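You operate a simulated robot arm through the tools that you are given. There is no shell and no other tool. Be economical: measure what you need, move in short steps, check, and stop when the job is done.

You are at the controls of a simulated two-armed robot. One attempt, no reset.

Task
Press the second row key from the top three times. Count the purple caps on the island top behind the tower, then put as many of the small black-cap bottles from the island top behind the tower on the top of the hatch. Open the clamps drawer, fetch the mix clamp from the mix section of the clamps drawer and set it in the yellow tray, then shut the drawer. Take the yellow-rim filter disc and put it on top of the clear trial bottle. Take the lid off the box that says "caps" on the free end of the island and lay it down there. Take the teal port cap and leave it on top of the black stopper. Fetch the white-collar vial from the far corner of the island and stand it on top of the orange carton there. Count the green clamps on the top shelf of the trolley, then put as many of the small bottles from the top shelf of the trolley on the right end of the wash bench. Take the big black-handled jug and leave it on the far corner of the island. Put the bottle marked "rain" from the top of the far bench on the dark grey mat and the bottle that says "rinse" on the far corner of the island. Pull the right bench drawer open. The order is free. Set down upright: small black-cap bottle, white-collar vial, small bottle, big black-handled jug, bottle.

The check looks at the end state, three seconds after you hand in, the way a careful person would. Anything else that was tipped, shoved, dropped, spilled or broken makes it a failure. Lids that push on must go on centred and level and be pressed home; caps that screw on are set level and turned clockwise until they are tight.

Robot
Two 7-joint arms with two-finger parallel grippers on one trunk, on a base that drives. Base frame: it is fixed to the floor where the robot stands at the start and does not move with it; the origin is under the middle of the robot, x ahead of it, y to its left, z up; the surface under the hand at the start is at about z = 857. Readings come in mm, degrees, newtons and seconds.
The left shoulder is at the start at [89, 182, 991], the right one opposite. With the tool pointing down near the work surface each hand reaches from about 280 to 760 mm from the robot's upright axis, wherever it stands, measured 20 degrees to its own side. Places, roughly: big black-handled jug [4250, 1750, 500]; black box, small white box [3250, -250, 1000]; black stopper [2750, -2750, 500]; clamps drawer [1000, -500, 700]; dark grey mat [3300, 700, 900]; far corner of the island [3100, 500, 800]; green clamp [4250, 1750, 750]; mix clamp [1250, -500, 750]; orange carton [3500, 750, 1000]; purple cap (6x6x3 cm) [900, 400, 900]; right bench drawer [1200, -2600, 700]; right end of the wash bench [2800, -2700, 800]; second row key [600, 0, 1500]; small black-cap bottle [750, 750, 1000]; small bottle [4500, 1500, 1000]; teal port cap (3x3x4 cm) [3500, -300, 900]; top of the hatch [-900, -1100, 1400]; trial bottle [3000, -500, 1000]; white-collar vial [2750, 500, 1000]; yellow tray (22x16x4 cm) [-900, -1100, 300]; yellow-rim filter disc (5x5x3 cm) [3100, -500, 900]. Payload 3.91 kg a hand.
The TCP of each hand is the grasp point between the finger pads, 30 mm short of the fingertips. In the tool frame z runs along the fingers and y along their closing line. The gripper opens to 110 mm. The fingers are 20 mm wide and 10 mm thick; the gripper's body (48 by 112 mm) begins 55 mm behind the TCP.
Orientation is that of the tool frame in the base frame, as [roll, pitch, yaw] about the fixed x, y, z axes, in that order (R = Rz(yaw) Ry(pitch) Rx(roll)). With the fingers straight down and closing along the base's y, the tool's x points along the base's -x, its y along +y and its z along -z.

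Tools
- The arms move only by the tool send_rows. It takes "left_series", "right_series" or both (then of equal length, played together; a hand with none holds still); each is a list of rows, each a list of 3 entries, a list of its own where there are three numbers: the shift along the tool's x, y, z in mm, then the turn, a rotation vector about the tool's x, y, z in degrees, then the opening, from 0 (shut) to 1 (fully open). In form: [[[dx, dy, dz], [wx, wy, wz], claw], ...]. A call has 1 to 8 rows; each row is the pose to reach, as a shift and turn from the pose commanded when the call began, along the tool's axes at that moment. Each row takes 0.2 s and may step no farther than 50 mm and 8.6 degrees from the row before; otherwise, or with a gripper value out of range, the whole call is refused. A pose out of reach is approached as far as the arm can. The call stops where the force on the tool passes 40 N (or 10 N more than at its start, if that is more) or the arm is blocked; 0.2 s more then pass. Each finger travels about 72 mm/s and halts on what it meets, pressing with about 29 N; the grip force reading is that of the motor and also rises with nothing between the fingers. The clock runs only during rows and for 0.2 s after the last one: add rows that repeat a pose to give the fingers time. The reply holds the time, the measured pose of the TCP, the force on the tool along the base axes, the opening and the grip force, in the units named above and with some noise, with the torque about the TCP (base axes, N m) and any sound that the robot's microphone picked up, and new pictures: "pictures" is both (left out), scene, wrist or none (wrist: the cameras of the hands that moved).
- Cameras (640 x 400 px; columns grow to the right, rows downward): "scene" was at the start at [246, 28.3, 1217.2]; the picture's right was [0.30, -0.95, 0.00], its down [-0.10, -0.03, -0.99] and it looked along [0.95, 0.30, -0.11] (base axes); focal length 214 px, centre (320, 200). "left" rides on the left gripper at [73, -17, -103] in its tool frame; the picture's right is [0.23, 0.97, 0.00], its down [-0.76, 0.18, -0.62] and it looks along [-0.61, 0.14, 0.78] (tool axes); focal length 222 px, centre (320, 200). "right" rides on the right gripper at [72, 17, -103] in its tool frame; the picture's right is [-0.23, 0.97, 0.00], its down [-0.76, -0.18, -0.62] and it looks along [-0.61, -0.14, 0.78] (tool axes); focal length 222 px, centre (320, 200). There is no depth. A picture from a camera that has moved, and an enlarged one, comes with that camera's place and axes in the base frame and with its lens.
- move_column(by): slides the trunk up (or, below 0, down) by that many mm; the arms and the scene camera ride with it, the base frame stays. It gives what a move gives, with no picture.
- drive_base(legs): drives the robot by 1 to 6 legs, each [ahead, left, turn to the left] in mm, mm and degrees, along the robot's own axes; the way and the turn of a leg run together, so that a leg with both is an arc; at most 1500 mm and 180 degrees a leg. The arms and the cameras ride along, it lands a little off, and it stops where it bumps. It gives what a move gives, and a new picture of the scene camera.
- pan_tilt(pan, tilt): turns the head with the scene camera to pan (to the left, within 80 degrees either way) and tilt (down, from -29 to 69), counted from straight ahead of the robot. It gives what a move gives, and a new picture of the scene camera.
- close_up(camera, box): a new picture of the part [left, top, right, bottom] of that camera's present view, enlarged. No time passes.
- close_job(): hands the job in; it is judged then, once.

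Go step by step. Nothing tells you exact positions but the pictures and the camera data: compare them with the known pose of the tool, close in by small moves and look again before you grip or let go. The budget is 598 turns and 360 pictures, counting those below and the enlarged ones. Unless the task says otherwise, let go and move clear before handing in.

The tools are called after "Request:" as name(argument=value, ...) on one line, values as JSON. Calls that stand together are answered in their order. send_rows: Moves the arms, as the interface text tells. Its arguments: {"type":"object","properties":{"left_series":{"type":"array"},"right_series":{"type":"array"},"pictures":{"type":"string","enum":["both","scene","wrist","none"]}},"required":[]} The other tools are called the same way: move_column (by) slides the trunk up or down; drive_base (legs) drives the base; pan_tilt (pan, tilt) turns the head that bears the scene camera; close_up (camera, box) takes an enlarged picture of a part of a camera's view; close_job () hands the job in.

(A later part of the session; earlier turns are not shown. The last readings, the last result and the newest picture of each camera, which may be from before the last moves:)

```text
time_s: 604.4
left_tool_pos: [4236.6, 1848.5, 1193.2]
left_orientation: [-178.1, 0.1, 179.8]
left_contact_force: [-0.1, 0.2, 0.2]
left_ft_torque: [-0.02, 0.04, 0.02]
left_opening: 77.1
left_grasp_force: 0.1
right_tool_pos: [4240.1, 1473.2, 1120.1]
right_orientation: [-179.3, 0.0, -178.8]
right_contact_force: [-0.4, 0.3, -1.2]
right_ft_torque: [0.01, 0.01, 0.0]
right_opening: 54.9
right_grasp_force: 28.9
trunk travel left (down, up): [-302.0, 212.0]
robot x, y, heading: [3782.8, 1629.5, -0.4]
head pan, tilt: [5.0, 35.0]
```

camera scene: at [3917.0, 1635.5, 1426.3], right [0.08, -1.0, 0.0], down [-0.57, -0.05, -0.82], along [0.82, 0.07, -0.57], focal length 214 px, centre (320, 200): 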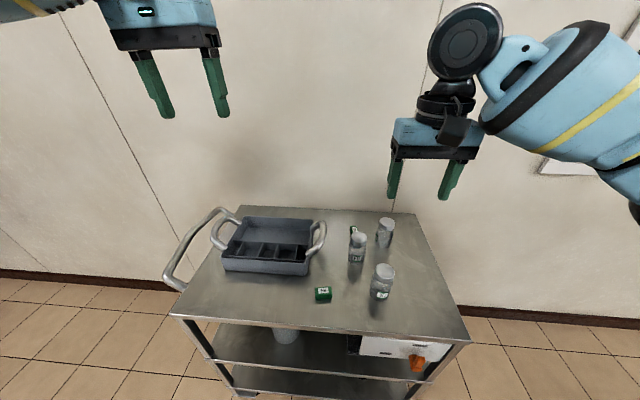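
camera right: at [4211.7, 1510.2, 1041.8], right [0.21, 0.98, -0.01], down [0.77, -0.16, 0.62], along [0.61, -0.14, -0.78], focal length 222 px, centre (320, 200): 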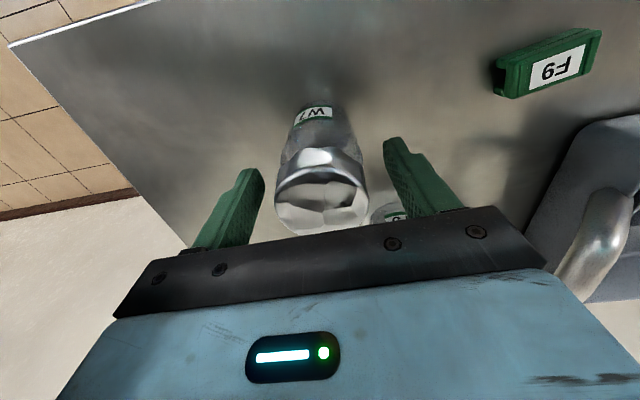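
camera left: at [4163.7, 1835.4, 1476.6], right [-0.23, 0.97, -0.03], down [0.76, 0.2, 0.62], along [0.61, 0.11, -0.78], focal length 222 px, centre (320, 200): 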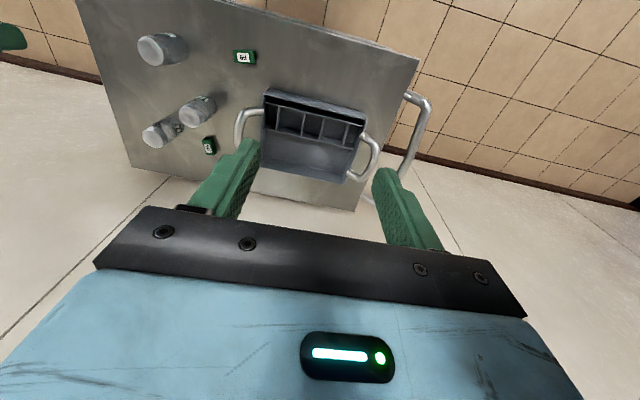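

W7 held. Shift the base so the left hand can take T9.

Request:
drive_base(legs=[[60, -235, 0]])

Request:
send_rows(left_series=[[[-30, 0, 30], [0, 0, 0], 0.75], [[-60, -20, 70], [1, 0, 0], 0.75], [[-85, -40, 110], [1.9, 0, 0], 0.75], [[-85, -40, 150], [1.9, 0, 0], 0.75]], pictures="wrist")

```text
time_s: 607.0
left_tool_pos: [4298.1, 1613.4, 1193.9]
left_orientation: [-178.1, 0.1, 179.6]
left_contact_force: [-0.4, 0.5, 0.8]
left_ft_torque: [-0.03, -0.03, 0.0]
left_opening: 77.0
left_grasp_force: 0.1
right_tool_pos: [4298.2, 1236.3, 1119.4]
right_orientation: [-179.5, 0.0, -179.0]
right_contact_force: [1.1, 0.4, -1.1]
right_ft_torque: [0.0, -0.03, -0.03]
right_opening: 54.7
right_grasp_force: 28.8
trunk travel left (down, up): [-302.0, 212.0]
robot x, y, heading: [3837.1, 1392.3, -0.5]
head pan, tilt: [5.0, 35.0]
camera scene: at [4068.0, 1399.6, 1223.4], right [0.08, -1.0, 0.0], down [-0.57, -0.05, -0.82], along [0.82, 0.07, -0.57], focal length 214 px, centre (320, 200)
```

scene: 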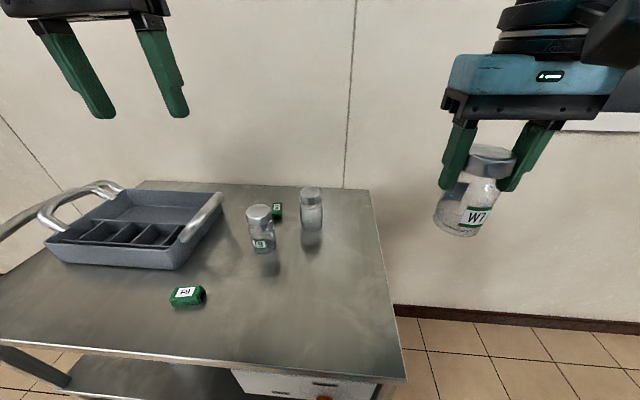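

```text
refused: row 2 steps farther than a row can; nothing moved
```

Request:
send_rows(left_series=[[[-19, -11, 20], [0.5, 0, 0], 0.75], [[-38, -22, 50], [1, 0, 0], 0.75], [[-57, -33, 85], [1.9, 0, 0], 0.75], [[-76, -44, 120], [1.9, 0, 0], 0.75], [[-94, -55, 149], [1.9, 0, 0], 0.75]], pictures="wrist")

```text
time_s: 608.2
left_tool_pos: [4386.1, 1565.8, 1054.2]
left_orientation: [-176.1, 0.2, 179.8]
left_contact_force: [0.2, -0.2, -0.6]
left_ft_torque: [0.0, -0.04, -0.01]
left_opening: 82.6
left_grasp_force: 0.1
left hand out of reach, approached as far as the arm can: row 5
right_tool_pos: [4296.5, 1236.5, 1119.2]
right_orientation: [-179.4, -0.1, -179.1]
right_contact_force: [0.2, -0.3, -1.1]
right_ft_torque: [0.0, -0.02, 0.01]
right_opening: 54.4
right_grasp_force: 28.8
trunk travel left (down, up): [-302.0, 212.0]
robot x, y, heading: [3833.5, 1392.0, -0.6]
head pan, tilt: [5.0, 35.0]
camera left: at [4312.9, 1556.7, 1158.0], right [-0.22, 0.97, -0.07], down [0.76, 0.22, 0.61], along [0.61, 0.09, -0.79], focal length 222 px, centre (320, 200)
```

left: 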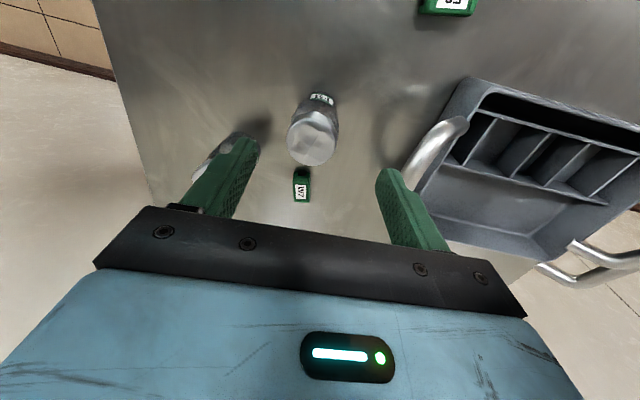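

Request:
send_rows(left_series=[[[-5, -4, 15], [-1.3, 0, 0], 0.75], [[-10, -8, 35], [-2.6, 0, 0], 0.75], [[-13, -10, 55], [-3.9, 0, 0], 0.75], [[-13, -10, 75], [-3.9, 0, 0], 0.75], [[-13, -10, 80], [-3.9, 0, 0], 0.75]], pictures="wrist")

```text
time_s: 609.4
left_tool_pos: [4396.3, 1566.8, 984.3]
left_orientation: [-180.0, 0.1, 179.8]
left_contact_force: [0.8, -0.5, 0.4]
left_ft_torque: [0.04, 0.01, 0.0]
left_opening: 82.5
left_grasp_force: 0.2
left hand out of reach, approached as far as the arm can: row 1, 2, 3, 4, 5
right_tool_pos: [4298.9, 1236.8, 1119.7]
right_orientation: [-179.4, -0.1, -178.9]
right_contact_force: [0.4, -0.4, -1.0]
right_ft_torque: [0.0, -0.02, -0.02]
right_opening: 54.8
right_grasp_force: 28.6
trunk travel left (down, up): [-302.0, 212.0]
robot x, y, heading: [3834.9, 1393.6, -0.5]
head pan, tilt: [5.0, 35.0]
camera left: at [4323.7, 1549.1, 1086.6], right [-0.22, 0.97, 0.0], down [0.76, 0.17, 0.62], along [0.61, 0.14, -0.78], focal length 222 px, centre (320, 200)
```

left: 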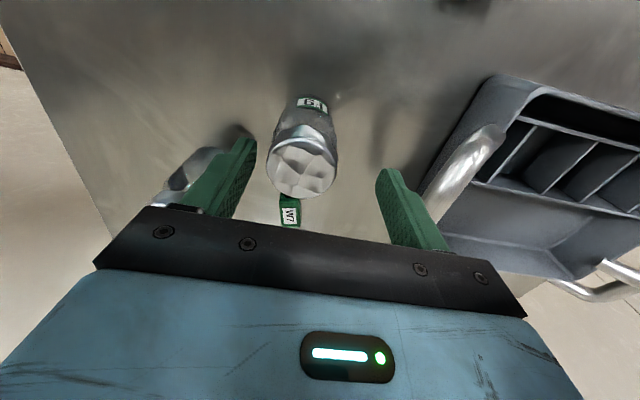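

Shift the base 13 mm right to centre the left hand.

Request:
drive_base(legs=[[4, -14, 0.4]])

Request:
send_rows(left_series=[[[0, 0, 15], [0, 0, 0], 0.75], [[0, 0, 30], [0, 0, 0], 0.75], [[0, 0, 46], [0, 0, 0], 0.75], [[0, 0, 46], [0, 0, 0], 0.75]], pictures="wrist")

```text
time_s: 610.3
left_tool_pos: [4399.2, 1555.6, 984.8]
left_orientation: [179.9, 0.2, -179.8]
left_contact_force: [-0.2, -1.0, 0.7]
left_ft_torque: [-0.03, 0.0, 0.0]
left_opening: 82.5
left_grasp_force: 0.0
right_tool_pos: [4303.6, 1225.2, 1119.7]
right_orientation: [-179.4, 0.0, -178.6]
right_contact_force: [-0.8, -0.1, -1.6]
right_ft_torque: [0.02, 0.01, 0.0]
right_opening: 55.1
right_grasp_force: 29.1
trunk travel left (down, up): [-302.0, 212.0]
robot x, y, heading: [3840.9, 1381.8, 0.1]
head pan, tilt: [5.0, 35.0]
camera scene: at [4071.9, 1387.1, 1223.4], right [0.09, -1.0, 0.0], down [-0.57, -0.05, -0.82], along [0.82, 0.07, -0.57], focal length 214 px, centre (320, 200)
```

scene: 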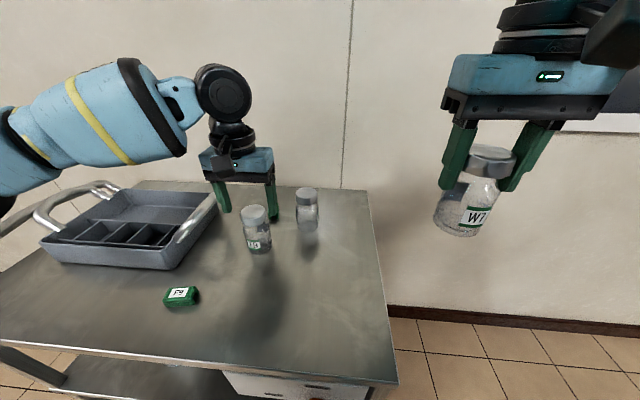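

```text
time_s: 611.3
left_tool_pos: [4401.3, 1555.3, 937.9]
left_orientation: [-180.0, 0.1, -179.8]
left_contact_force: [0.5, -0.2, 0.1]
left_ft_torque: [0.03, -0.03, 0.02]
left_opening: 82.4
left_grasp_force: 0.1
right_tool_pos: [4303.0, 1225.5, 1119.6]
right_orientation: [-179.4, 0.0, -178.6]
right_contact_force: [0.4, -0.7, -2.2]
right_ft_torque: [0.0, 0.01, 0.01]
right_opening: 54.5
right_grasp_force: 29.0
trunk travel left (down, up): [-302.0, 212.0]
robot x, y, heading: [3845.5, 1379.7, 0.1]
head pan, tilt: [5.0, 35.0]
camera left: at [4328.8, 1537.9, 1041.4], right [-0.23, 0.97, 0.0], down [0.76, 0.18, 0.63], along [0.61, 0.14, -0.78], focal length 222 px, centre (320, 200)
```

left: 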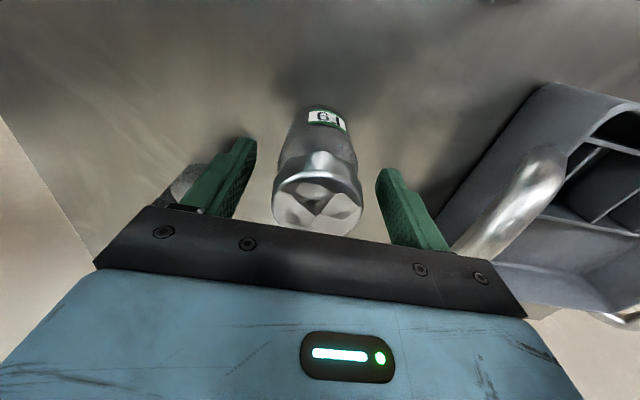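

Aligned. Grip and lift T9.

Request:
send_rows(left_series=[[[0, 0, 0], [0, 0, 0], 0.35], [[0, 0, 0], [0, 0, 0], 0.3], [[0, 0, 0], [0, 0, 0], 0.3], [[0, 0, 0], [0, 0, 0], 0.28], [[0, 0, -35], [0, 0, 0], 0.28], [[0, 0, -70], [0, 0, 0], 0.28], [[0, 0, -110], [0, 0, 0], 0.28], [[25, 15, -150], [0, 0, 0], 0.28]], pictures="none")

Request:
send_rows(left_series=[[[30, 15, -20], [0, 0, 0], 0.28], [[60, 30, -40], [0, 0, 0], 0.28], [[90, 40, -50], [0, 0, 0], 0.28]], pictures="none")

```text
time_s: 613.1
left_tool_pos: [4370.5, 1567.5, 1091.2]
left_orientation: [179.9, 0.1, -179.8]
left_contact_force: [0.1, 0.1, -1.5]
left_ft_torque: [0.02, -0.02, 0.0]
left_opening: 54.8
left_grasp_force: 28.5
left hand out of reach, approached as far as the arm can: row 6, 7
right_tool_pos: [4302.5, 1224.5, 1120.6]
right_orientation: [-179.5, -0.1, -178.6]
right_contact_force: [-0.1, 0.5, -0.5]
right_ft_torque: [-0.02, 0.0, -0.01]
right_opening: 54.6
right_grasp_force: 29.3
trunk travel left (down, up): [-302.0, 212.0]
robot x, y, heading: [3837.2, 1382.3, 0.2]
head pan, tilt: [5.0, 35.0]
```

```text
time_s: 613.9
left_tool_pos: [4283.2, 1611.0, 1137.6]
left_orientation: [-179.9, 0.1, -179.9]
left_contact_force: [-0.4, 0.1, -2.6]
left_ft_torque: [0.01, -0.01, 0.01]
left_opening: 55.1
left_grasp_force: 28.7
right_tool_pos: [4302.7, 1225.8, 1120.1]
right_orientation: [-179.4, 0.0, -178.6]
right_contact_force: [0.6, -0.6, -1.3]
right_ft_torque: [-0.01, -0.01, 0.02]
right_opening: 54.7
right_grasp_force: 29.1
trunk travel left (down, up): [-302.0, 212.0]
robot x, y, heading: [3837.9, 1377.5, 0.4]
head pan, tilt: [5.0, 35.0]
```

Both small bottles held. Drive to the wash bench.

Request:
drive_base(legs=[[0, 0, -90.4], [480, 280, 0], [1450, 0, 0], [950, -150, 0], [0, -1070, 0]])

```text
time_s: 619.5
left_tool_pos: [4197.2, 745.9, 1135.7]
left_orientation: [-179.9, -0.1, 91.4]
left_contact_force: [0.0, -1.5, -2.1]
left_ft_torque: [0.12, 0.03, 0.01]
left_opening: 55.0
left_grasp_force: 28.5
right_tool_pos: [3813.7, 718.3, 1117.8]
right_orientation: [-179.3, -0.3, 92.7]
right_contact_force: [0.5, -1.5, -1.8]
right_ft_torque: [0.09, 0.02, 0.01]
right_opening: 54.9
right_grasp_force: 28.9
trunk travel left (down, up): [-302.0, 212.0]
robot x, y, heading: [3956.4, 1190.6, -88.6]
head pan, tilt: [5.0, 35.0]
stopped in leg 2: the robot was blocked; the commanded pose is now the measured one
camera scene: at [3969.5, 952.1, 1222.2], right [-0.99, -0.11, 0.0], down [-0.06, 0.57, -0.82], along [0.09, -0.81, -0.58], focal length 214 px, centre (320, 200)
```

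scene: 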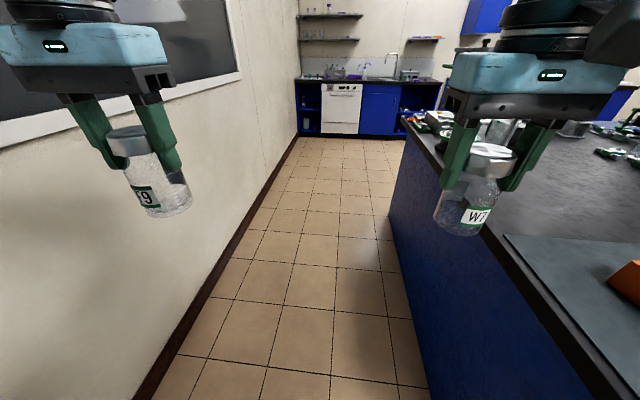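

Blocked by the trolley corner; go forward first, then left.

Request:
drive_base(legs=[[300, 0, -1.4], [500, 130, 0], [1100, 0, 0], [830, 0, 0], [0, -1160, 0]])

```text
time_s: 643.5
left_tool_pos: [3215.8, -2038.2, 1139.1]
left_orientation: [-180.0, 0.3, 94.1]
left_contact_force: [0.2, -0.2, -1.1]
left_ft_torque: [0.0, -0.02, -0.01]
left_opening: 54.6
left_grasp_force: 29.2
right_tool_pos: [2833.6, -2084.5, 1120.8]
right_orientation: [-179.4, 0.1, 95.5]
right_contact_force: [-0.2, -1.1, -0.5]
right_ft_torque: [-0.01, 0.01, -0.01]
right_opening: 55.0
right_grasp_force: 28.7
trunk travel left (down, up): [-302.0, 212.0]
robot x, y, heading: [2955.3, -1612.2, -85.8]
head pan, tilt: [5.0, 35.0]
camera scene: at [2976.9, -1844.2, 1223.4], right [-0.99, -0.16, 0.0], down [-0.09, 0.57, -0.82], along [0.13, -0.81, -0.57], focal length 214 px, centre (320, 200)
```

scene: 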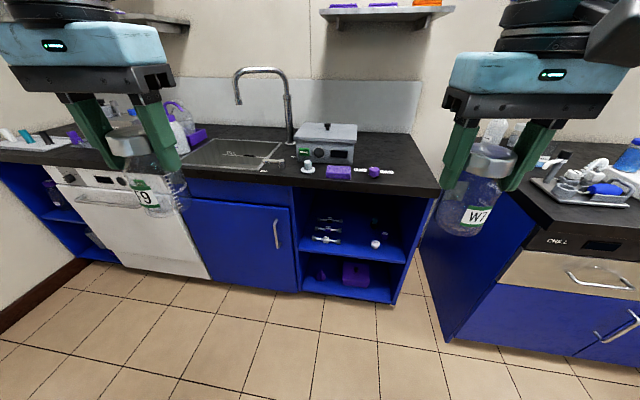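

Drive in to place W7 with the right hand at the bench's right end.

Request:
drive_base(legs=[[0, 0, -4.2], [480, -62, 0]])

Request:
send_rows(right_series=[[[0, 0, 40], [-0.5, 0, 0], 0.28], [[0, 0, 80], [-0.5, 0, 0], 0.28], [[0, 0, 120], [-0.5, 0, 0], 0.28], [[0, 0, 150], [-0.5, 0, 0], 0.28], [[0, 0, 165], [-0.5, 0, 0], 0.28]], pictures="wrist")

```text
time_s: 646.7
left_tool_pos: [3120.1, -2527.0, 1138.5]
left_orientation: [-180.0, 0.3, 89.8]
left_contact_force: [-0.4, 0.4, -1.2]
left_ft_torque: [0.06, 0.0, 0.01]
left_opening: 54.6
left_grasp_force: 28.9
right_tool_pos: [2734.8, -2546.4, 1121.1]
right_orientation: [-179.5, 0.1, 91.1]
right_contact_force: [-1.6, -0.1, -0.9]
right_ft_torque: [-0.02, 0.03, 0.02]
right_opening: 54.8
right_grasp_force: 29.2
trunk travel left (down, up): [-302.0, 212.0]
robot x, y, heading: [2895.2, -2084.8, -90.4]
head pan, tilt: [5.0, 35.0]
camera scene: at [2897.8, -2316.7, 1223.3], right [-1.0, -0.08, 0.0], down [-0.05, 0.57, -0.82], along [0.07, -0.82, -0.57], focal length 214 px, centre (320, 200)
```

scene: 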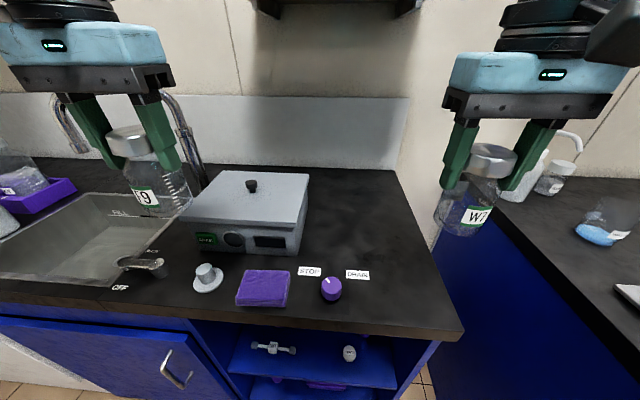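

```text
time_s: 647.9
left_tool_pos: [3120.2, -2529.0, 1138.7]
left_orientation: [180.0, 0.3, 89.9]
left_contact_force: [0.2, -0.2, -1.4]
left_ft_torque: [0.0, -0.04, 0.0]
left_opening: 54.4
left_grasp_force: 28.8
right_tool_pos: [2734.3, -2543.3, 954.5]
right_orientation: [180.0, 0.2, 91.2]
right_contact_force: [-0.4, 0.8, -1.3]
right_ft_torque: [0.04, 0.0, 0.03]
right_opening: 54.6
right_grasp_force: 29.1
trunk travel left (down, up): [-302.0, 212.0]
robot x, y, heading: [2889.0, -2083.2, -90.1]
head pan, tilt: [5.0, 35.0]
camera right: at [2749.0, -2470.9, 1057.9], right [0.98, -0.21, 0.0], down [-0.16, -0.76, 0.63], along [-0.13, -0.61, -0.78], focal length 222 px, centre (320, 200)
```

right: 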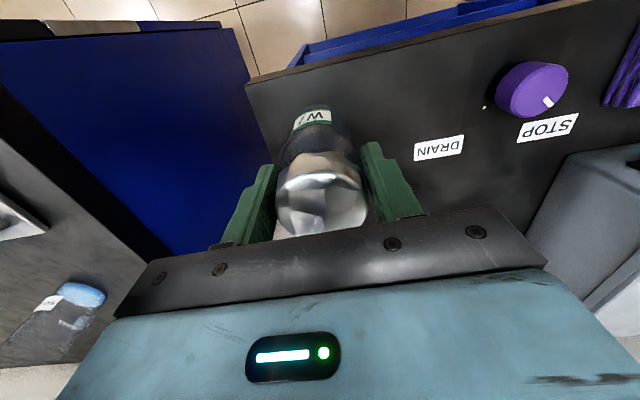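

Request:
send_rows(right_series=[[[0, 0, 6], [0, 0, 0], 0.28], [[0, 0, 12], [0, 0, 0], 0.28], [[0, 0, 16], [0, 0, 0], 0.28], [[0, 0, 20], [0, 0, 0], 0.28]], pictures="none")

Request:
send_rows(right_series=[[[0, 0, 3], [0, 0, 0], 0.28], [[0, 0, 6], [0, 0, 0], 0.28], [[0, 0, 9], [0, 0, 0], 0.28]], pictures="none")

```text
time_s: 648.9
left_tool_pos: [3121.0, -2525.8, 1139.8]
left_orientation: [180.0, 0.5, 89.7]
left_contact_force: [-0.4, -0.1, -1.1]
left_ft_torque: [0.0, -0.01, -0.04]
left_opening: 54.8
left_grasp_force: 28.9
right_tool_pos: [2735.1, -2545.8, 937.8]
right_orientation: [179.9, 0.5, 91.1]
right_contact_force: [-0.2, 1.8, 18.3]
right_ft_torque: [0.49, 0.07, -0.01]
right_opening: 54.5
right_grasp_force: 28.9
trunk travel left (down, up): [-302.0, 212.0]
robot x, y, heading: [2892.0, -2080.7, -90.6]
head pan, tilt: [5.0, 35.0]
```

```text
time_s: 649.7
left_tool_pos: [3120.7, -2527.0, 1140.1]
left_orientation: [180.0, 0.4, 89.9]
left_contact_force: [-0.1, 0.6, -1.4]
left_ft_torque: [0.0, 0.01, -0.01]
left_opening: 54.6
left_grasp_force: 28.7
right_tool_pos: [2734.8, -2545.5, 927.0]
right_orientation: [-179.9, 0.3, 91.2]
right_contact_force: [-0.8, -0.6, 20.6]
right_ft_torque: [-0.17, -0.1, -0.08]
right_opening: 54.7
right_grasp_force: 29.4
trunk travel left (down, up): [-302.0, 212.0]
robot x, y, heading: [2894.2, -2083.5, -90.3]
head pan, tilt: [5.0, 35.0]
```

Standing. Release and rise.

Request:
send_rows(right_series=[[[0, 0, -3], [0, 0, 0], 0.5], [[0, 0, -3], [0, 0, 0], 0.75], [[0, 0, -3], [0, 0, 0], 0.75], [[0, 0, -40], [0, 0, 0], 0.75], [[0, 0, -85], [0, 0, 0], 0.75], [[0, 0, -130], [0, 0, 0], 0.75], [[0, 0, -175], [0, 0, 0], 0.75], [[0, 0, -200], [0, 0, 0], 0.75]], pictures="none")

Request:
drive_base(legs=[[-150, 0, 0], [0, 0, -20], [100, 40, 0]])

```text
time_s: 651.5
left_tool_pos: [3120.9, -2528.1, 1139.2]
left_orientation: [-179.9, 0.3, 89.7]
left_contact_force: [0.2, 0.5, -0.6]
left_ft_torque: [0.04, -0.01, 0.04]
left_opening: 54.8
left_grasp_force: 28.8
right_tool_pos: [2732.9, -2545.0, 1127.9]
right_orientation: [-179.9, 0.1, 91.1]
right_contact_force: [-0.4, -0.3, 0.3]
right_ft_torque: [-0.01, -0.02, -0.02]
right_opening: 82.3
right_grasp_force: 0.1
trunk travel left (down, up): [-302.0, 212.0]
robot x, y, heading: [2894.9, -2084.5, -90.5]
head pan, tilt: [5.0, 35.0]
```

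```text
time_s: 654.8
left_tool_pos: [2960.7, -2534.1, 1137.9]
left_orientation: [-180.0, 0.4, 70.0]
left_contact_force: [0.2, -1.3, -2.2]
left_ft_torque: [0.02, -0.01, -0.01]
left_opening: 54.6
left_grasp_force: 29.1
right_tool_pos: [2588.5, -2420.1, 1125.8]
right_orientation: [179.8, 0.1, 71.3]
right_contact_force: [0.0, -1.1, 0.1]
right_ft_torque: [0.02, 0.03, 0.01]
right_opening: 82.6
right_grasp_force: 0.0
trunk travel left (down, up): [-302.0, 212.0]
robot x, y, heading: [2896.3, -2042.1, -109.9]
head pan, tilt: [5.0, 35.0]
camera scene: at [2822.2, -2260.8, 1223.4], right [-0.97, 0.26, 0.0], down [0.15, 0.55, -0.82], along [-0.21, -0.79, -0.57], focal length 214 px, centre (320, 200)
```

scene: 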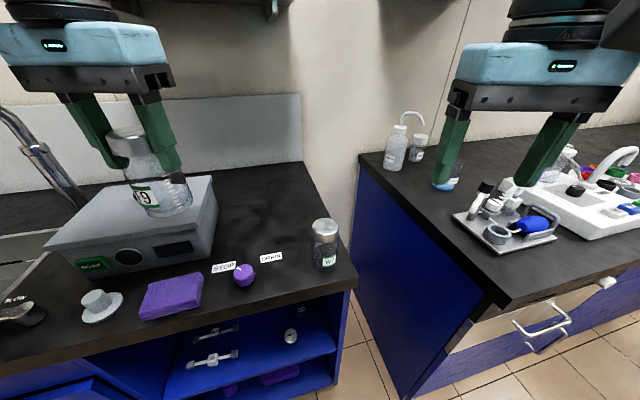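

W7 stands. Shift and bring T9 to the back-right spot (~[2830,-2640]).

Request:
drive_base(legs=[[44, -37, 0]])

Request:
send_rows(left_series=[[[-25, -12, 0], [0, 0, 0], 0.28], [[-50, -25, 10], [0, 0, 0], 0.28], [[-75, -38, 30], [0, 0, 0], 0.28], [[-100, -50, 60], [0, 0, 0], 0.28], [[-100, -50, 100], [0, 0, 0], 0.28], [[-100, -50, 140], [0, 0, 0], 0.28], [[-100, -50, 175], [0, 0, 0], 0.28]], pictures="wrist")

```text
time_s: 655.8
left_tool_pos: [2908.8, -2564.1, 1138.6]
left_orientation: [180.0, 0.3, 69.9]
left_contact_force: [0.2, 0.0, -1.5]
left_ft_torque: [0.06, -0.04, 0.0]
left_opening: 54.4
left_grasp_force: 29.0
right_tool_pos: [2537.8, -2449.6, 1125.7]
right_orientation: [-179.9, 0.1, 71.4]
right_contact_force: [0.0, 0.0, 0.5]
right_ft_torque: [0.02, -0.01, 0.01]
right_opening: 82.6
right_grasp_force: 0.0
trunk travel left (down, up): [-302.0, 212.0]
robot x, y, heading: [2843.6, -2066.8, -110.2]
head pan, tilt: [5.0, 35.0]
camera scene: at [2770.8, -2289.7, 1223.3], right [-0.97, 0.26, 0.0], down [0.15, 0.55, -0.82], along [-0.21, -0.79, -0.57], focal length 214 px, centre (320, 200)
```

scene: 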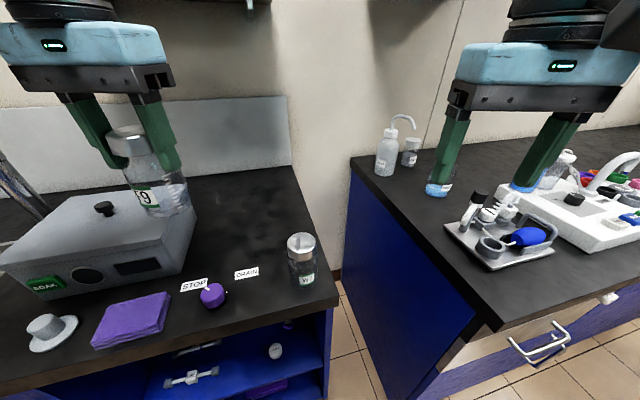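

```text
time_s: 657.4
left_tool_pos: [2827.2, -2642.1, 965.1]
left_orientation: [-179.9, 0.3, 69.9]
left_contact_force: [0.4, -0.4, -1.5]
left_ft_torque: [0.01, 0.02, 0.04]
left_opening: 54.7
left_grasp_force: 28.9
left hand out of reach, approached as far as the arm can: row 4
right_tool_pos: [2537.1, -2449.9, 1126.3]
right_orientation: [-180.0, 0.2, 71.3]
right_contact_force: [0.2, 0.5, -0.6]
right_ft_torque: [0.02, 0.0, -0.02]
right_opening: 82.7
right_grasp_force: 0.1
trunk travel left (down, up): [-302.0, 212.0]
robot x, y, heading: [2842.7, -2071.4, -110.2]
head pan, tilt: [5.0, 35.0]
camera left: at [2836.3, -2567.8, 1067.0], right [0.99, -0.12, 0.0], down [-0.09, -0.77, 0.63], along [-0.08, -0.62, -0.78], focal length 222 px, centre (320, 200)
```

left: 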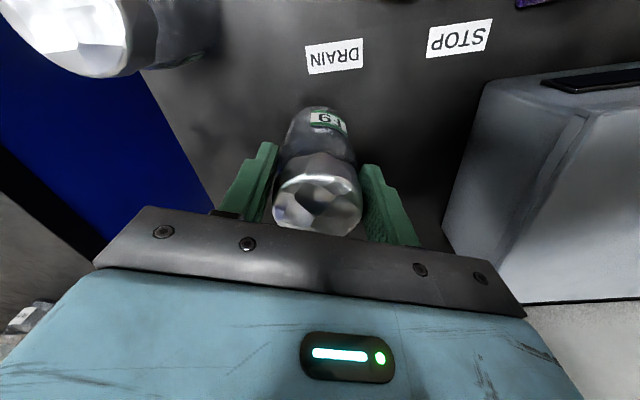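

Request:
send_rows(left_series=[[[0, 0, 8], [0, 0, 0], 0.28], [[0, 0, 16], [0, 0, 0], 0.28], [[0, 0, 22], [0, 0, 0], 0.28], [[0, 0, 26], [0, 0, 0], 0.28], [[0, 0, 30], [0, 0, 0], 0.28]], pictures="none")

```text
time_s: 658.6
left_tool_pos: [2825.6, -2641.6, 937.3]
left_orientation: [-179.9, 0.7, 69.9]
left_contact_force: [1.4, -3.6, 22.3]
left_ft_torque: [-0.24, -0.09, 0.17]
left_opening: 54.9
left_grasp_force: 29.6
right_tool_pos: [2537.1, -2447.6, 1127.9]
right_orientation: [-180.0, 0.2, 71.3]
right_contact_force: [-1.3, 0.7, 0.6]
right_ft_torque: [0.01, 0.03, 0.01]
right_opening: 82.8
right_grasp_force: 0.0
trunk travel left (down, up): [-302.0, 212.0]
robot x, y, heading: [2844.6, -2069.6, -110.0]
head pan, tilt: [5.0, 35.0]
```

Contact. Release and lift, then back away.

Request:
send_rows(left_series=[[[0, 0, -1], [0, 0, 0], 0.5], [[0, 0, -1], [0, 0, 0], 0.75], [[0, 0, -1], [0, 0, 0], 0.75], [[0, 0, -40], [0, 0, 0], 0.75], [[0, 0, -85], [0, 0, 0], 0.75], [[0, 0, -130], [0, 0, 0], 0.75], [[20, 20, -170], [0, 0, 0], 0.75], [[50, 40, -190], [0, 0, 0], 0.75]], pictures="none")

Request:
drive_base(legs=[[-250, 0, 0], [0, 0, 20], [-250, 300, 0]])

```text
time_s: 660.4
left_tool_pos: [2882.9, -2610.1, 1121.1]
left_orientation: [180.0, 0.2, 69.8]
left_contact_force: [-0.1, -0.8, 0.6]
left_ft_torque: [0.05, 0.04, 0.06]
left_opening: 82.5
left_grasp_force: 0.0
left hand out of reach, approached as far as the arm can: row 6
right_tool_pos: [2538.6, -2447.8, 1127.9]
right_orientation: [-179.9, 0.2, 71.3]
right_contact_force: [-0.1, -0.8, -0.6]
right_ft_torque: [0.0, 0.01, 0.0]
right_opening: 82.4
right_grasp_force: 0.0
trunk travel left (down, up): [-302.0, 212.0]
robot x, y, heading: [2847.1, -2070.8, -110.3]
head pan, tilt: [5.0, 35.0]
```

```text
time_s: 666.0
left_tool_pos: [3441.4, -2083.3, 1122.0]
left_orientation: [179.9, 0.3, 89.6]
left_contact_force: [0.3, -0.5, -0.4]
left_ft_torque: [0.01, -0.02, 0.0]
left_opening: 82.7
left_grasp_force: 0.1
right_tool_pos: [3064.8, -2048.4, 1126.8]
right_orientation: [180.0, 0.3, 90.9]
right_contact_force: [1.0, 0.8, 0.2]
right_ft_torque: [-0.01, -0.03, 0.0]
right_opening: 82.5
right_grasp_force: 0.0
trunk travel left (down, up): [-302.0, 212.0]
robot x, y, heading: [3224.8, -1582.7, -90.3]
head pan, tilt: [5.0, 35.0]
camera scene: at [3230.6, -1818.8, 1223.4], right [-1.0, -0.08, 0.0], down [-0.05, 0.57, -0.82], along [0.07, -0.82, -0.57], focal length 214 px, centre (320, 200)
```

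scene: 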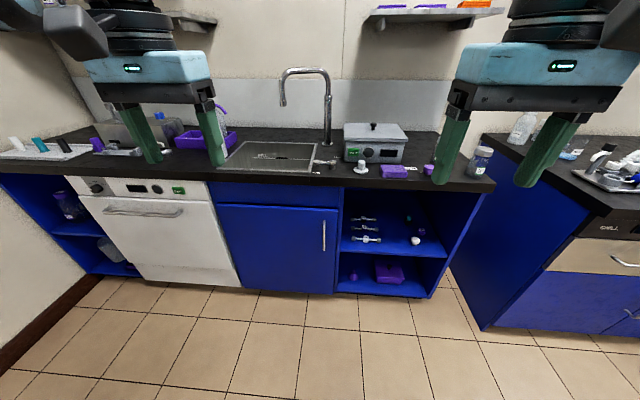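

Both bottles placed. Next the jug on the trolley's middle shelf. Drive back round.

Request:
drive_base(legs=[[0, 900, 0], [-1300, 0, 0], [-1000, 0, 0], [-290, -130, 0], [-420, -370, 0], [0, 0, 90]])

Request:
move_column(by=-230)

Request:
drive_base(legs=[[-100, 400, 0]])

```text
time_s: 694.7
left_tool_pos: [4169.4, 1671.4, 1120.8]
left_orientation: [-180.0, 0.3, -177.1]
left_contact_force: [-0.3, -1.1, -0.6]
left_ft_torque: [0.0, -0.01, -0.01]
left_opening: 82.5
left_grasp_force: 0.0
right_tool_pos: [4156.8, 1293.4, 1128.0]
right_orientation: [-180.0, 0.0, -175.6]
right_contact_force: [0.5, 0.6, -0.3]
right_ft_torque: [0.01, -0.03, 0.0]
right_opening: 82.7
right_grasp_force: 0.0
trunk travel left (down, up): [-302.0, 212.0]
robot x, y, heading: [3685.6, 1424.6, 3.3]
head pan, tilt: [5.0, 35.0]
camera scene: at [3917.5, 1447.2, 1223.4], right [0.14, -0.99, 0.0], down [-0.57, -0.08, -0.82], along [0.81, 0.11, -0.57], focal length 214 px, centre (320, 200)
```

scene: 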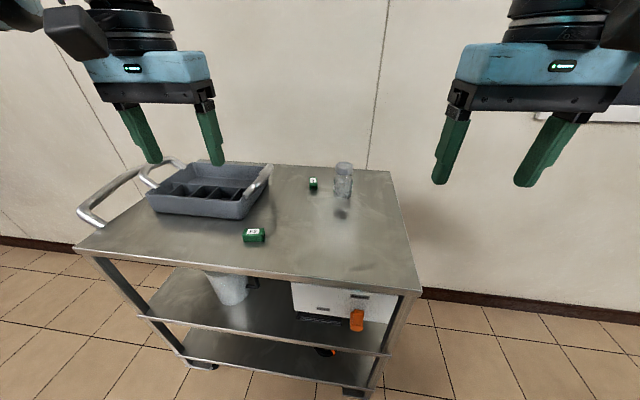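

```text
time_s: 697.1
left_tool_pos: [4169.0, 1672.0, 891.0]
left_orientation: [180.0, 0.3, -177.0]
left_contact_force: [0.9, -0.6, 1.2]
left_ft_torque: [-0.01, 0.01, 0.03]
left_opening: 82.4
left_grasp_force: 0.0
right_tool_pos: [4156.9, 1293.7, 896.5]
right_orientation: [180.0, 0.1, -175.6]
right_contact_force: [-0.2, 0.4, 1.0]
right_ft_torque: [0.0, -0.04, -0.03]
right_opening: 82.4
right_grasp_force: 0.0
trunk travel left (down, up): [-72.0, 442.0]
robot x, y, heading: [3687.2, 1426.1, 3.0]
head pan, tilt: [5.0, 35.0]
```

```text
time_s: 701.2
left_tool_pos: [4053.5, 2062.4, 890.0]
left_orientation: [-179.9, 0.3, -177.4]
left_contact_force: [0.7, 0.1, -1.0]
left_ft_torque: [-0.01, 0.0, -0.03]
left_opening: 82.4
left_grasp_force: 0.0
right_tool_pos: [4039.3, 1685.1, 896.4]
right_orientation: [-180.0, 0.1, -176.0]
right_contact_force: [-0.7, 0.5, -0.3]
right_ft_torque: [0.01, 0.01, 0.03]
right_opening: 82.4
right_grasp_force: 0.1
trunk travel left (down, up): [-72.0, 442.0]
robot x, y, heading: [3570.1, 1820.9, 2.6]
head pan, tilt: [5.0, 35.0]
camera scene: at [3885.0, 1843.4, 965.8], right [0.13, -0.99, 0.0], down [-0.57, -0.08, -0.82], along [0.81, 0.11, -0.57], focal length 214 px, centre (320, 200)
```

scene: 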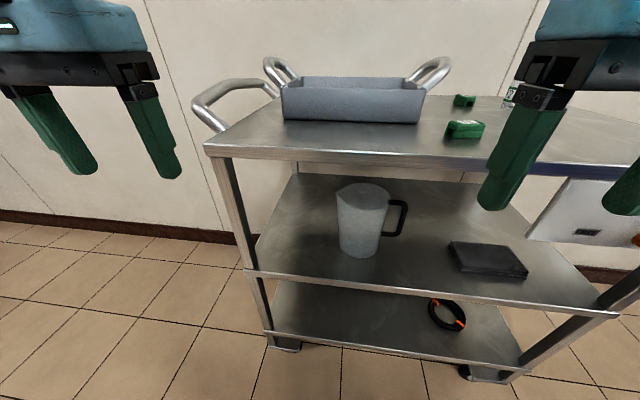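

The jug stands on the middle shelf (base z≈580, centre ≈[4237,1796]), handle bar at ≈[4240,1719]. I'll tilt the right hand 50° and grip the handle. Back off a bit and tilt.

Request:
drive_base(legs=[[-130, 35, -2.6]])

Request:
send_rows(right_series=[[[-15, 0, 8], [0, -6.3, 0], 0.5], [[-30, 0, 16], [0, -12.6, 0], 0.5], [[-45, 0, 24], [0, -18.9, 0], 0.5], [[-60, 0, 32], [0, -25.2, 0], 0.5], [[-75, 0, 40], [0, -31.5, 0], 0.5], [[-90, 0, 48], [0, -37.8, 0], 0.4], [[-105, 0, 56], [0, -44, 0], 0.3], [[-120, 0, 64], [0, -50, 0], 0.25]], pictures="none")

Request:
send_rows(right_series=[[[30, 0, 25], [0, 0, 0], 0.25], [[60, 0, 50], [0, 0, 0], 0.25], [[90, 0, 75], [0, 0, 0], 0.25], [[118, 0, 99], [0, 0, 0], 0.25]], pictures="wrist")

```text
time_s: 702.5
left_tool_pos: [3933.7, 2071.8, 891.8]
left_orientation: [179.9, 0.3, 179.8]
left_contact_force: [0.1, -0.3, -0.3]
left_ft_torque: [-0.01, 0.02, 0.0]
left_opening: 82.2
left_grasp_force: 0.0
right_tool_pos: [3900.4, 1693.9, 896.0]
right_orientation: [-180.0, 0.3, -178.9]
right_contact_force: [-0.3, -0.7, -0.2]
right_ft_torque: [-0.04, -0.01, 0.06]
right_opening: 82.3
right_grasp_force: 0.1
trunk travel left (down, up): [-72.0, 442.0]
robot x, y, heading: [3438.3, 1856.5, -0.3]
head pan, tilt: [5.0, 35.0]
camera scene: at [3754.2, 1860.3, 966.0], right [0.08, -1.0, 0.0], down [-0.57, -0.05, -0.82], along [0.82, 0.07, -0.57], focal length 214 px, centre (320, 200)
```

scene: 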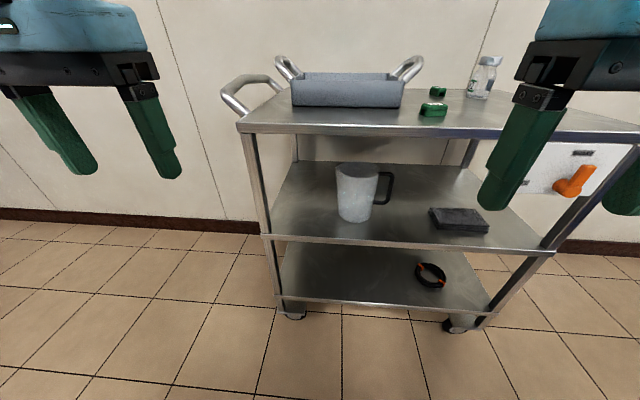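

```text
time_s: 704.3
left_tool_pos: [3934.8, 2070.9, 890.4]
left_orientation: [179.9, 0.3, 179.8]
left_contact_force: [-0.1, -0.4, 0.0]
left_ft_torque: [-0.06, -0.01, -0.01]
left_opening: 82.6
left_grasp_force: 0.0
right_tool_pos: [4020.7, 1696.4, 833.3]
right_orientation: [-180.0, 50.2, -179.0]
right_contact_force: [-0.2, 0.2, 0.1]
right_ft_torque: [0.01, -0.01, -0.02]
right_opening: 27.4
right_grasp_force: 0.0
trunk travel left (down, up): [-72.0, 442.0]
robot x, y, heading: [3439.7, 1853.5, -0.1]
head pan, tilt: [5.0, 35.0]
```

```text
time_s: 705.3
left_tool_pos: [3934.8, 2070.3, 890.8]
left_orientation: [180.0, 0.2, 179.8]
left_contact_force: [0.1, 0.2, -0.2]
left_ft_torque: [0.02, 0.02, 0.0]
left_opening: 82.3
left_grasp_force: 0.0
right_tool_pos: [4022.0, 1699.9, 677.9]
right_orientation: [-180.0, 50.2, -178.8]
right_contact_force: [0.9, -0.5, -0.3]
right_ft_torque: [-0.01, 0.0, -0.01]
right_opening: 27.4
right_grasp_force: 0.1
trunk travel left (down, up): [-72.0, 442.0]
robot x, y, heading: [3439.5, 1851.6, -0.2]
head pan, tilt: [5.0, 35.0]
camera right: at [3894.9, 1712.4, 690.1], right [0.13, 0.98, 0.17], down [0.01, -0.18, 0.98], along [0.99, -0.12, -0.03], focal length 222 px, centre (320, 200)
```

right: 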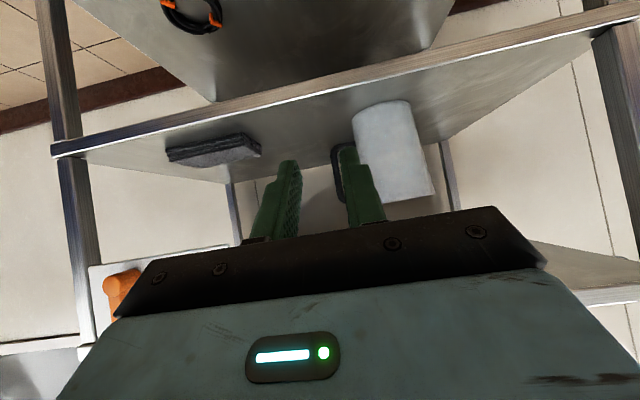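

Request:
drive_base(legs=[[150, 7, 0]])

Request:
close_up(camera="right", box=[250, 60, 430, 220])

```text
time_s: 706.6
left_tool_pos: [4080.9, 2078.5, 890.4]
left_orientation: [-180.0, 0.3, 179.7]
left_contact_force: [0.8, -0.4, -0.1]
left_ft_torque: [-0.04, -0.03, -0.03]
left_opening: 82.3
left_grasp_force: 0.0
right_tool_pos: [4166.9, 1704.2, 678.2]
right_orientation: [180.0, 50.1, -178.9]
right_contact_force: [0.9, -0.7, 0.6]
right_ft_torque: [-0.01, 0.01, -0.02]
right_opening: 27.4
right_grasp_force: 0.0
trunk travel left (down, up): [-72.0, 442.0]
robot x, y, heading: [3585.3, 1859.7, -0.1]
head pan, tilt: [5.0, 35.0]
camera scene: at [3900.9, 1866.5, 965.6], right [0.08, -1.0, 0.0], down [-0.57, -0.05, -0.82], along [0.82, 0.07, -0.57], focal length 214 px, centre (320, 200)
```

scene: 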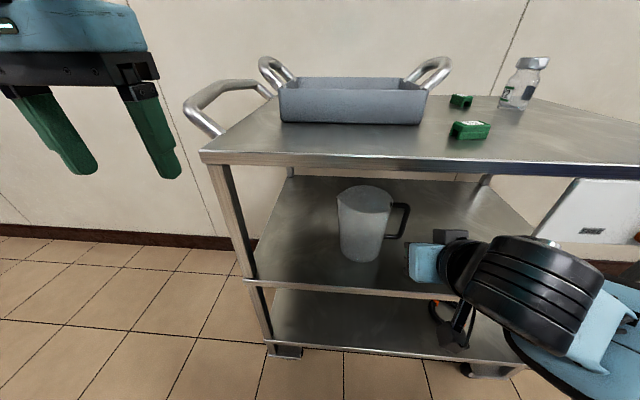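

```text
2.50 times, centred on (340, 140) of right
camera zoom: at [4040.8, 1718.7, 690.1], right [0.13, 0.98, 0.17], down [0.01, -0.18, 0.98], along [0.99, -0.12, -0.04], focal length 555 px, centre (270, 350)
```

zoom: 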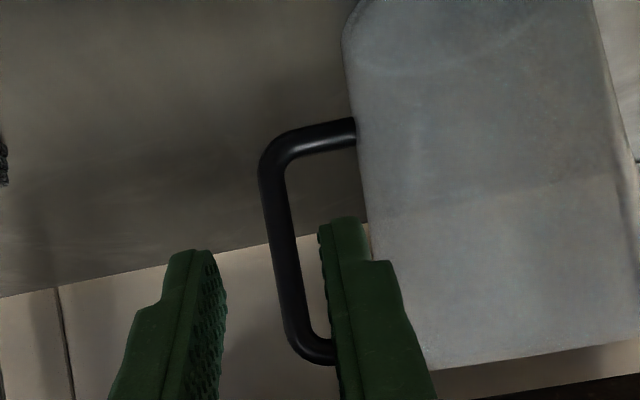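

Handle bar is between the fingers' paths (y≈1705, z 608–684). Lower to z≈650 and advance.

Request:
send_rows(right_series=[[[11, 1, 9], [0, 0, 0], 0.25], [[21, 1, 18], [0, 0, 0], 0.25], [[8, 1, 33], [0, 0, 0], 0.25], [[-5, 1, 48], [0, 0, 0], 0.25], [[-17, 1, 64], [0, 0, 0], 0.25]], pictures="none")

Request:
close_up(camera="right", box=[250, 80, 430, 220])

```text
time_s: 707.8
left_tool_pos: [4080.3, 2077.4, 890.8]
left_orientation: [180.0, 0.2, 179.8]
left_contact_force: [-0.3, -0.4, -0.3]
left_ft_torque: [-0.02, 0.04, -0.01]
left_opening: 82.7
left_grasp_force: 0.0
right_tool_pos: [4230.7, 1709.0, 649.2]
right_orientation: [-179.9, 50.1, -178.8]
right_contact_force: [-0.4, -0.6, 0.7]
right_ft_torque: [-0.03, -0.02, 0.0]
right_opening: 27.2
right_grasp_force: 0.0
trunk travel left (down, up): [-72.0, 442.0]
robot x, y, heading: [3584.4, 1863.0, -0.3]
head pan, tilt: [5.0, 35.0]
```

```text
2.86 times, centred on (340, 150) of right
camera zoom: at [4102.5, 1721.9, 661.4], right [0.13, 0.98, 0.17], down [0.01, -0.18, 0.98], along [0.99, -0.12, -0.03], focal length 635 px, centre (263, 343)
```

zoom: 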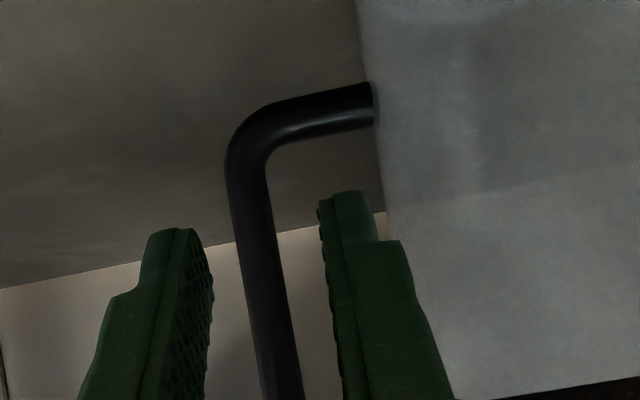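

Request:
send_rows(right_series=[[[-8, -2, 9], [0, 0, 0], 0.25], [[-16, -3, 18], [0, 0, 0], 0.25], [[-23, -3, 28], [0, 0, 0], 0.25], [[-23, -3, 28], [0, 0, 0], 0.12], [[-23, -3, 28], [0, 0, 0], 0], [[-23, -3, 28], [0, 0, 0], 0], [[-23, -3, 28], [0, 0, 0], 0]], pictures="none")

Request:
close_up(camera="right", box=[240, 80, 440, 240])

```text
time_s: 709.4
left_tool_pos: [4079.7, 2077.4, 891.3]
left_orientation: [-179.9, 0.3, 179.6]
left_contact_force: [-0.7, 0.0, -1.0]
left_ft_torque: [0.02, 0.04, 0.03]
left_opening: 82.6
left_grasp_force: 0.1
right_tool_pos: [4263.7, 1705.0, 648.3]
right_orientation: [180.0, 50.1, -178.9]
right_contact_force: [0.1, -0.1, -0.3]
right_ft_torque: [-0.01, -0.02, -0.02]
right_opening: 0.3
right_grasp_force: 28.8
trunk travel left (down, up): [-72.0, 442.0]
robot x, y, heading: [3582.2, 1863.3, -0.2]
head pan, tilt: [5.0, 35.0]
```

```text
2.50 times, centred on (340, 160) of right
camera zoom: at [4137.5, 1719.2, 661.4], right [0.13, 0.98, 0.17], down [0.01, -0.18, 0.98], along [0.99, -0.12, -0.04], focal length 555 px, centre (270, 300)
```

zoom: 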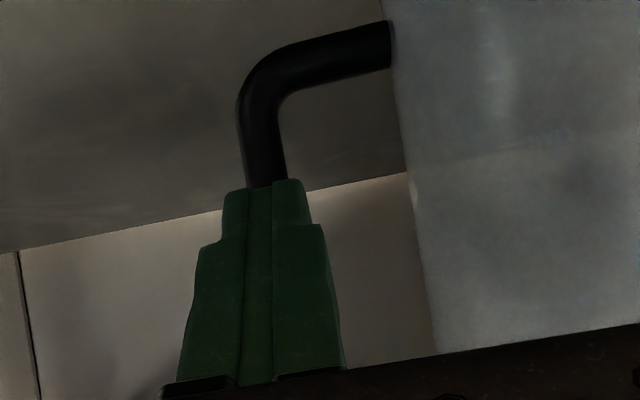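

Missed: the handle is deeper, at x≈4322 (y≈1702). Reopen slightly and drive 58 mm further, then close.

Request:
send_rows(right_series=[[[0, -2, 0], [0, 0, 0], 0.3], [[0, -2, 0], [0, 0, 0], 0.3]], pictures="none")

Request:
drive_base(legs=[[58, 0, 0]])

Request:
close_up(camera="right", box=[240, 80, 440, 240])

```text
time_s: 710.0
left_tool_pos: [4080.4, 2076.8, 890.7]
left_orientation: [-179.9, 0.3, 179.7]
left_contact_force: [0.6, 0.3, 0.9]
left_ft_torque: [0.0, 0.02, 0.03]
left_opening: 82.6
left_grasp_force: 0.0
right_tool_pos: [4264.5, 1703.7, 651.3]
right_orientation: [180.0, 50.2, -178.9]
right_contact_force: [-0.1, 0.2, -0.5]
right_ft_torque: [0.02, 0.03, 0.03]
right_opening: 33.0
right_grasp_force: 0.0
trunk travel left (down, up): [-72.0, 442.0]
robot x, y, heading: [3585.4, 1860.5, -0.3]
head pan, tilt: [5.0, 35.0]
```

```text
time_s: 711.0
left_tool_pos: [4137.9, 2075.8, 889.6]
left_orientation: [180.0, 0.4, 179.7]
left_contact_force: [0.5, -0.1, -0.7]
left_ft_torque: [-0.05, 0.03, 0.02]
left_opening: 82.3
left_grasp_force: 0.0
right_tool_pos: [4321.1, 1702.8, 647.9]
right_orientation: [-180.0, 50.2, -178.9]
right_contact_force: [-0.5, -0.3, 0.0]
right_ft_torque: [0.04, -0.01, -0.05]
right_opening: 33.1
right_grasp_force: 0.1
trunk travel left (down, up): [-72.0, 442.0]
robot x, y, heading: [3644.4, 1859.6, -0.4]
head pan, tilt: [5.0, 35.0]
camera scene: at [3957.6, 1866.2, 965.6], right [0.08, -1.0, 0.0], down [-0.57, -0.05, -0.82], along [0.82, 0.07, -0.57], focal length 214 px, centre (320, 200)
```

scene: 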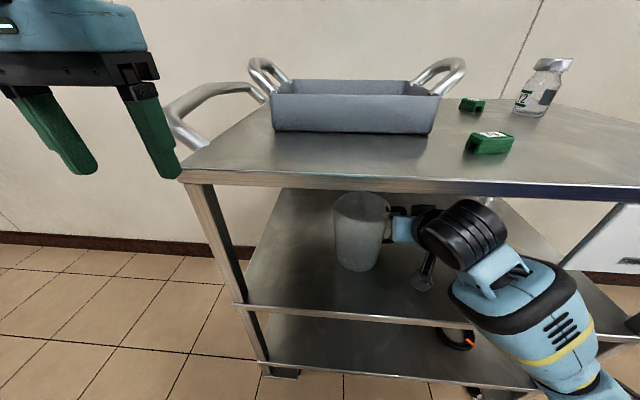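

```text
2.50 times, centred on (340, 160) of right
camera zoom: at [4194.5, 1717.0, 660.7], right [0.13, 0.98, 0.17], down [0.01, -0.18, 0.98], along [0.99, -0.12, -0.04], focal length 555 px, centre (270, 300)
```

zoom: 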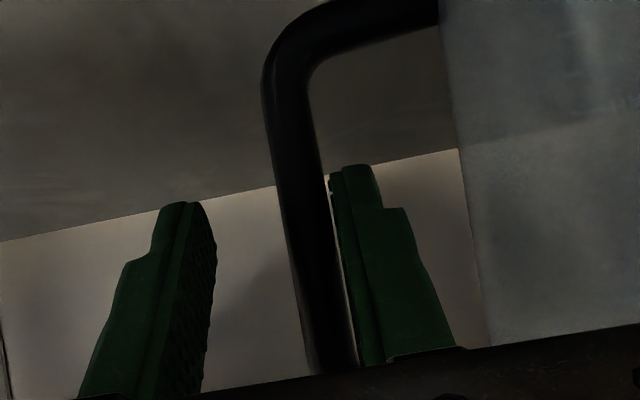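

The bar is between the fingers now. Close.

Request:
send_rows(right_series=[[[0, 3, 0], [0, 0, 0], 0.3], [[0, 3, 0], [0, 0, 0], 0.15], [[0, 3, 0], [0, 0, 0], 0], [[0, 3, 0], [0, 0, 0], 0], [[0, 3, 0], [0, 0, 0], 0]], pictures="none")

```text
time_s: 712.2
left_tool_pos: [4136.1, 2075.8, 890.2]
left_orientation: [179.9, 0.2, 179.7]
left_contact_force: [0.2, -0.8, 0.3]
left_ft_torque: [-0.02, 0.0, 0.03]
left_opening: 82.4
left_grasp_force: 0.0
right_tool_pos: [4321.5, 1706.6, 648.4]
right_orientation: [180.0, 50.1, -179.0]
right_contact_force: [-0.1, -1.0, 0.5]
right_ft_torque: [-0.04, -0.04, 0.0]
right_opening: 11.9
right_grasp_force: 29.1
trunk travel left (down, up): [-72.0, 442.0]
robot x, y, heading: [3642.9, 1859.5, -0.3]
head pan, tilt: [5.0, 35.0]
```

Handle gripped (12 mm). Lift slightly and check.

Request:
send_rows(right_series=[[[-5, 0, -4], [0, 0, 0], 0], [[-10, 0, -8], [0, 0, 0], 0], [[-15, 0, -12], [0, 0, 0], 0], [[-20, 0, -16], [0, 0, 0], 0], [[-26, 0, -21], [0, 0, 0], 0]], pictures="scene")

```text
time_s: 713.4
left_tool_pos: [4141.1, 2075.8, 887.5]
left_orientation: [179.9, 0.0, 179.9]
left_contact_force: [-0.7, 0.1, 0.5]
left_ft_torque: [0.0, -0.01, 0.02]
left_opening: 82.6
left_grasp_force: 0.1
right_tool_pos: [4324.5, 1707.5, 668.6]
right_orientation: [-179.5, 48.8, -178.6]
right_contact_force: [0.3, 0.5, -0.9]
right_ft_torque: [-0.07, -0.01, -0.01]
right_opening: 11.9
right_grasp_force: 28.1
trunk travel left (down, up): [-72.0, 442.0]
robot x, y, heading: [3636.3, 1861.8, -0.1]
head pan, tilt: [5.0, 35.0]
camera scene: at [3961.5, 1865.9, 963.7], right [0.08, -1.0, 0.0], down [-0.58, -0.05, -0.82], along [0.81, 0.07, -0.58], focal length 214 px, centre (320, 200)
```

scene: 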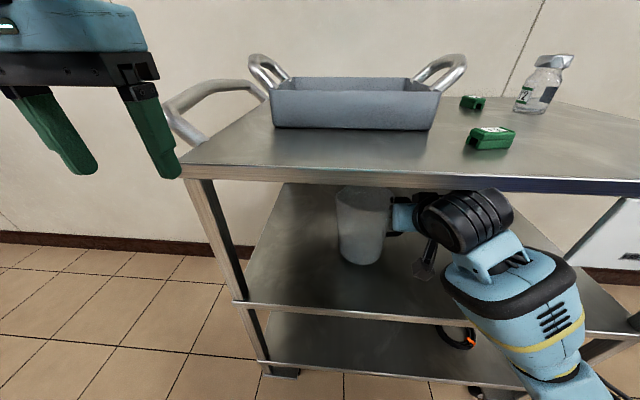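

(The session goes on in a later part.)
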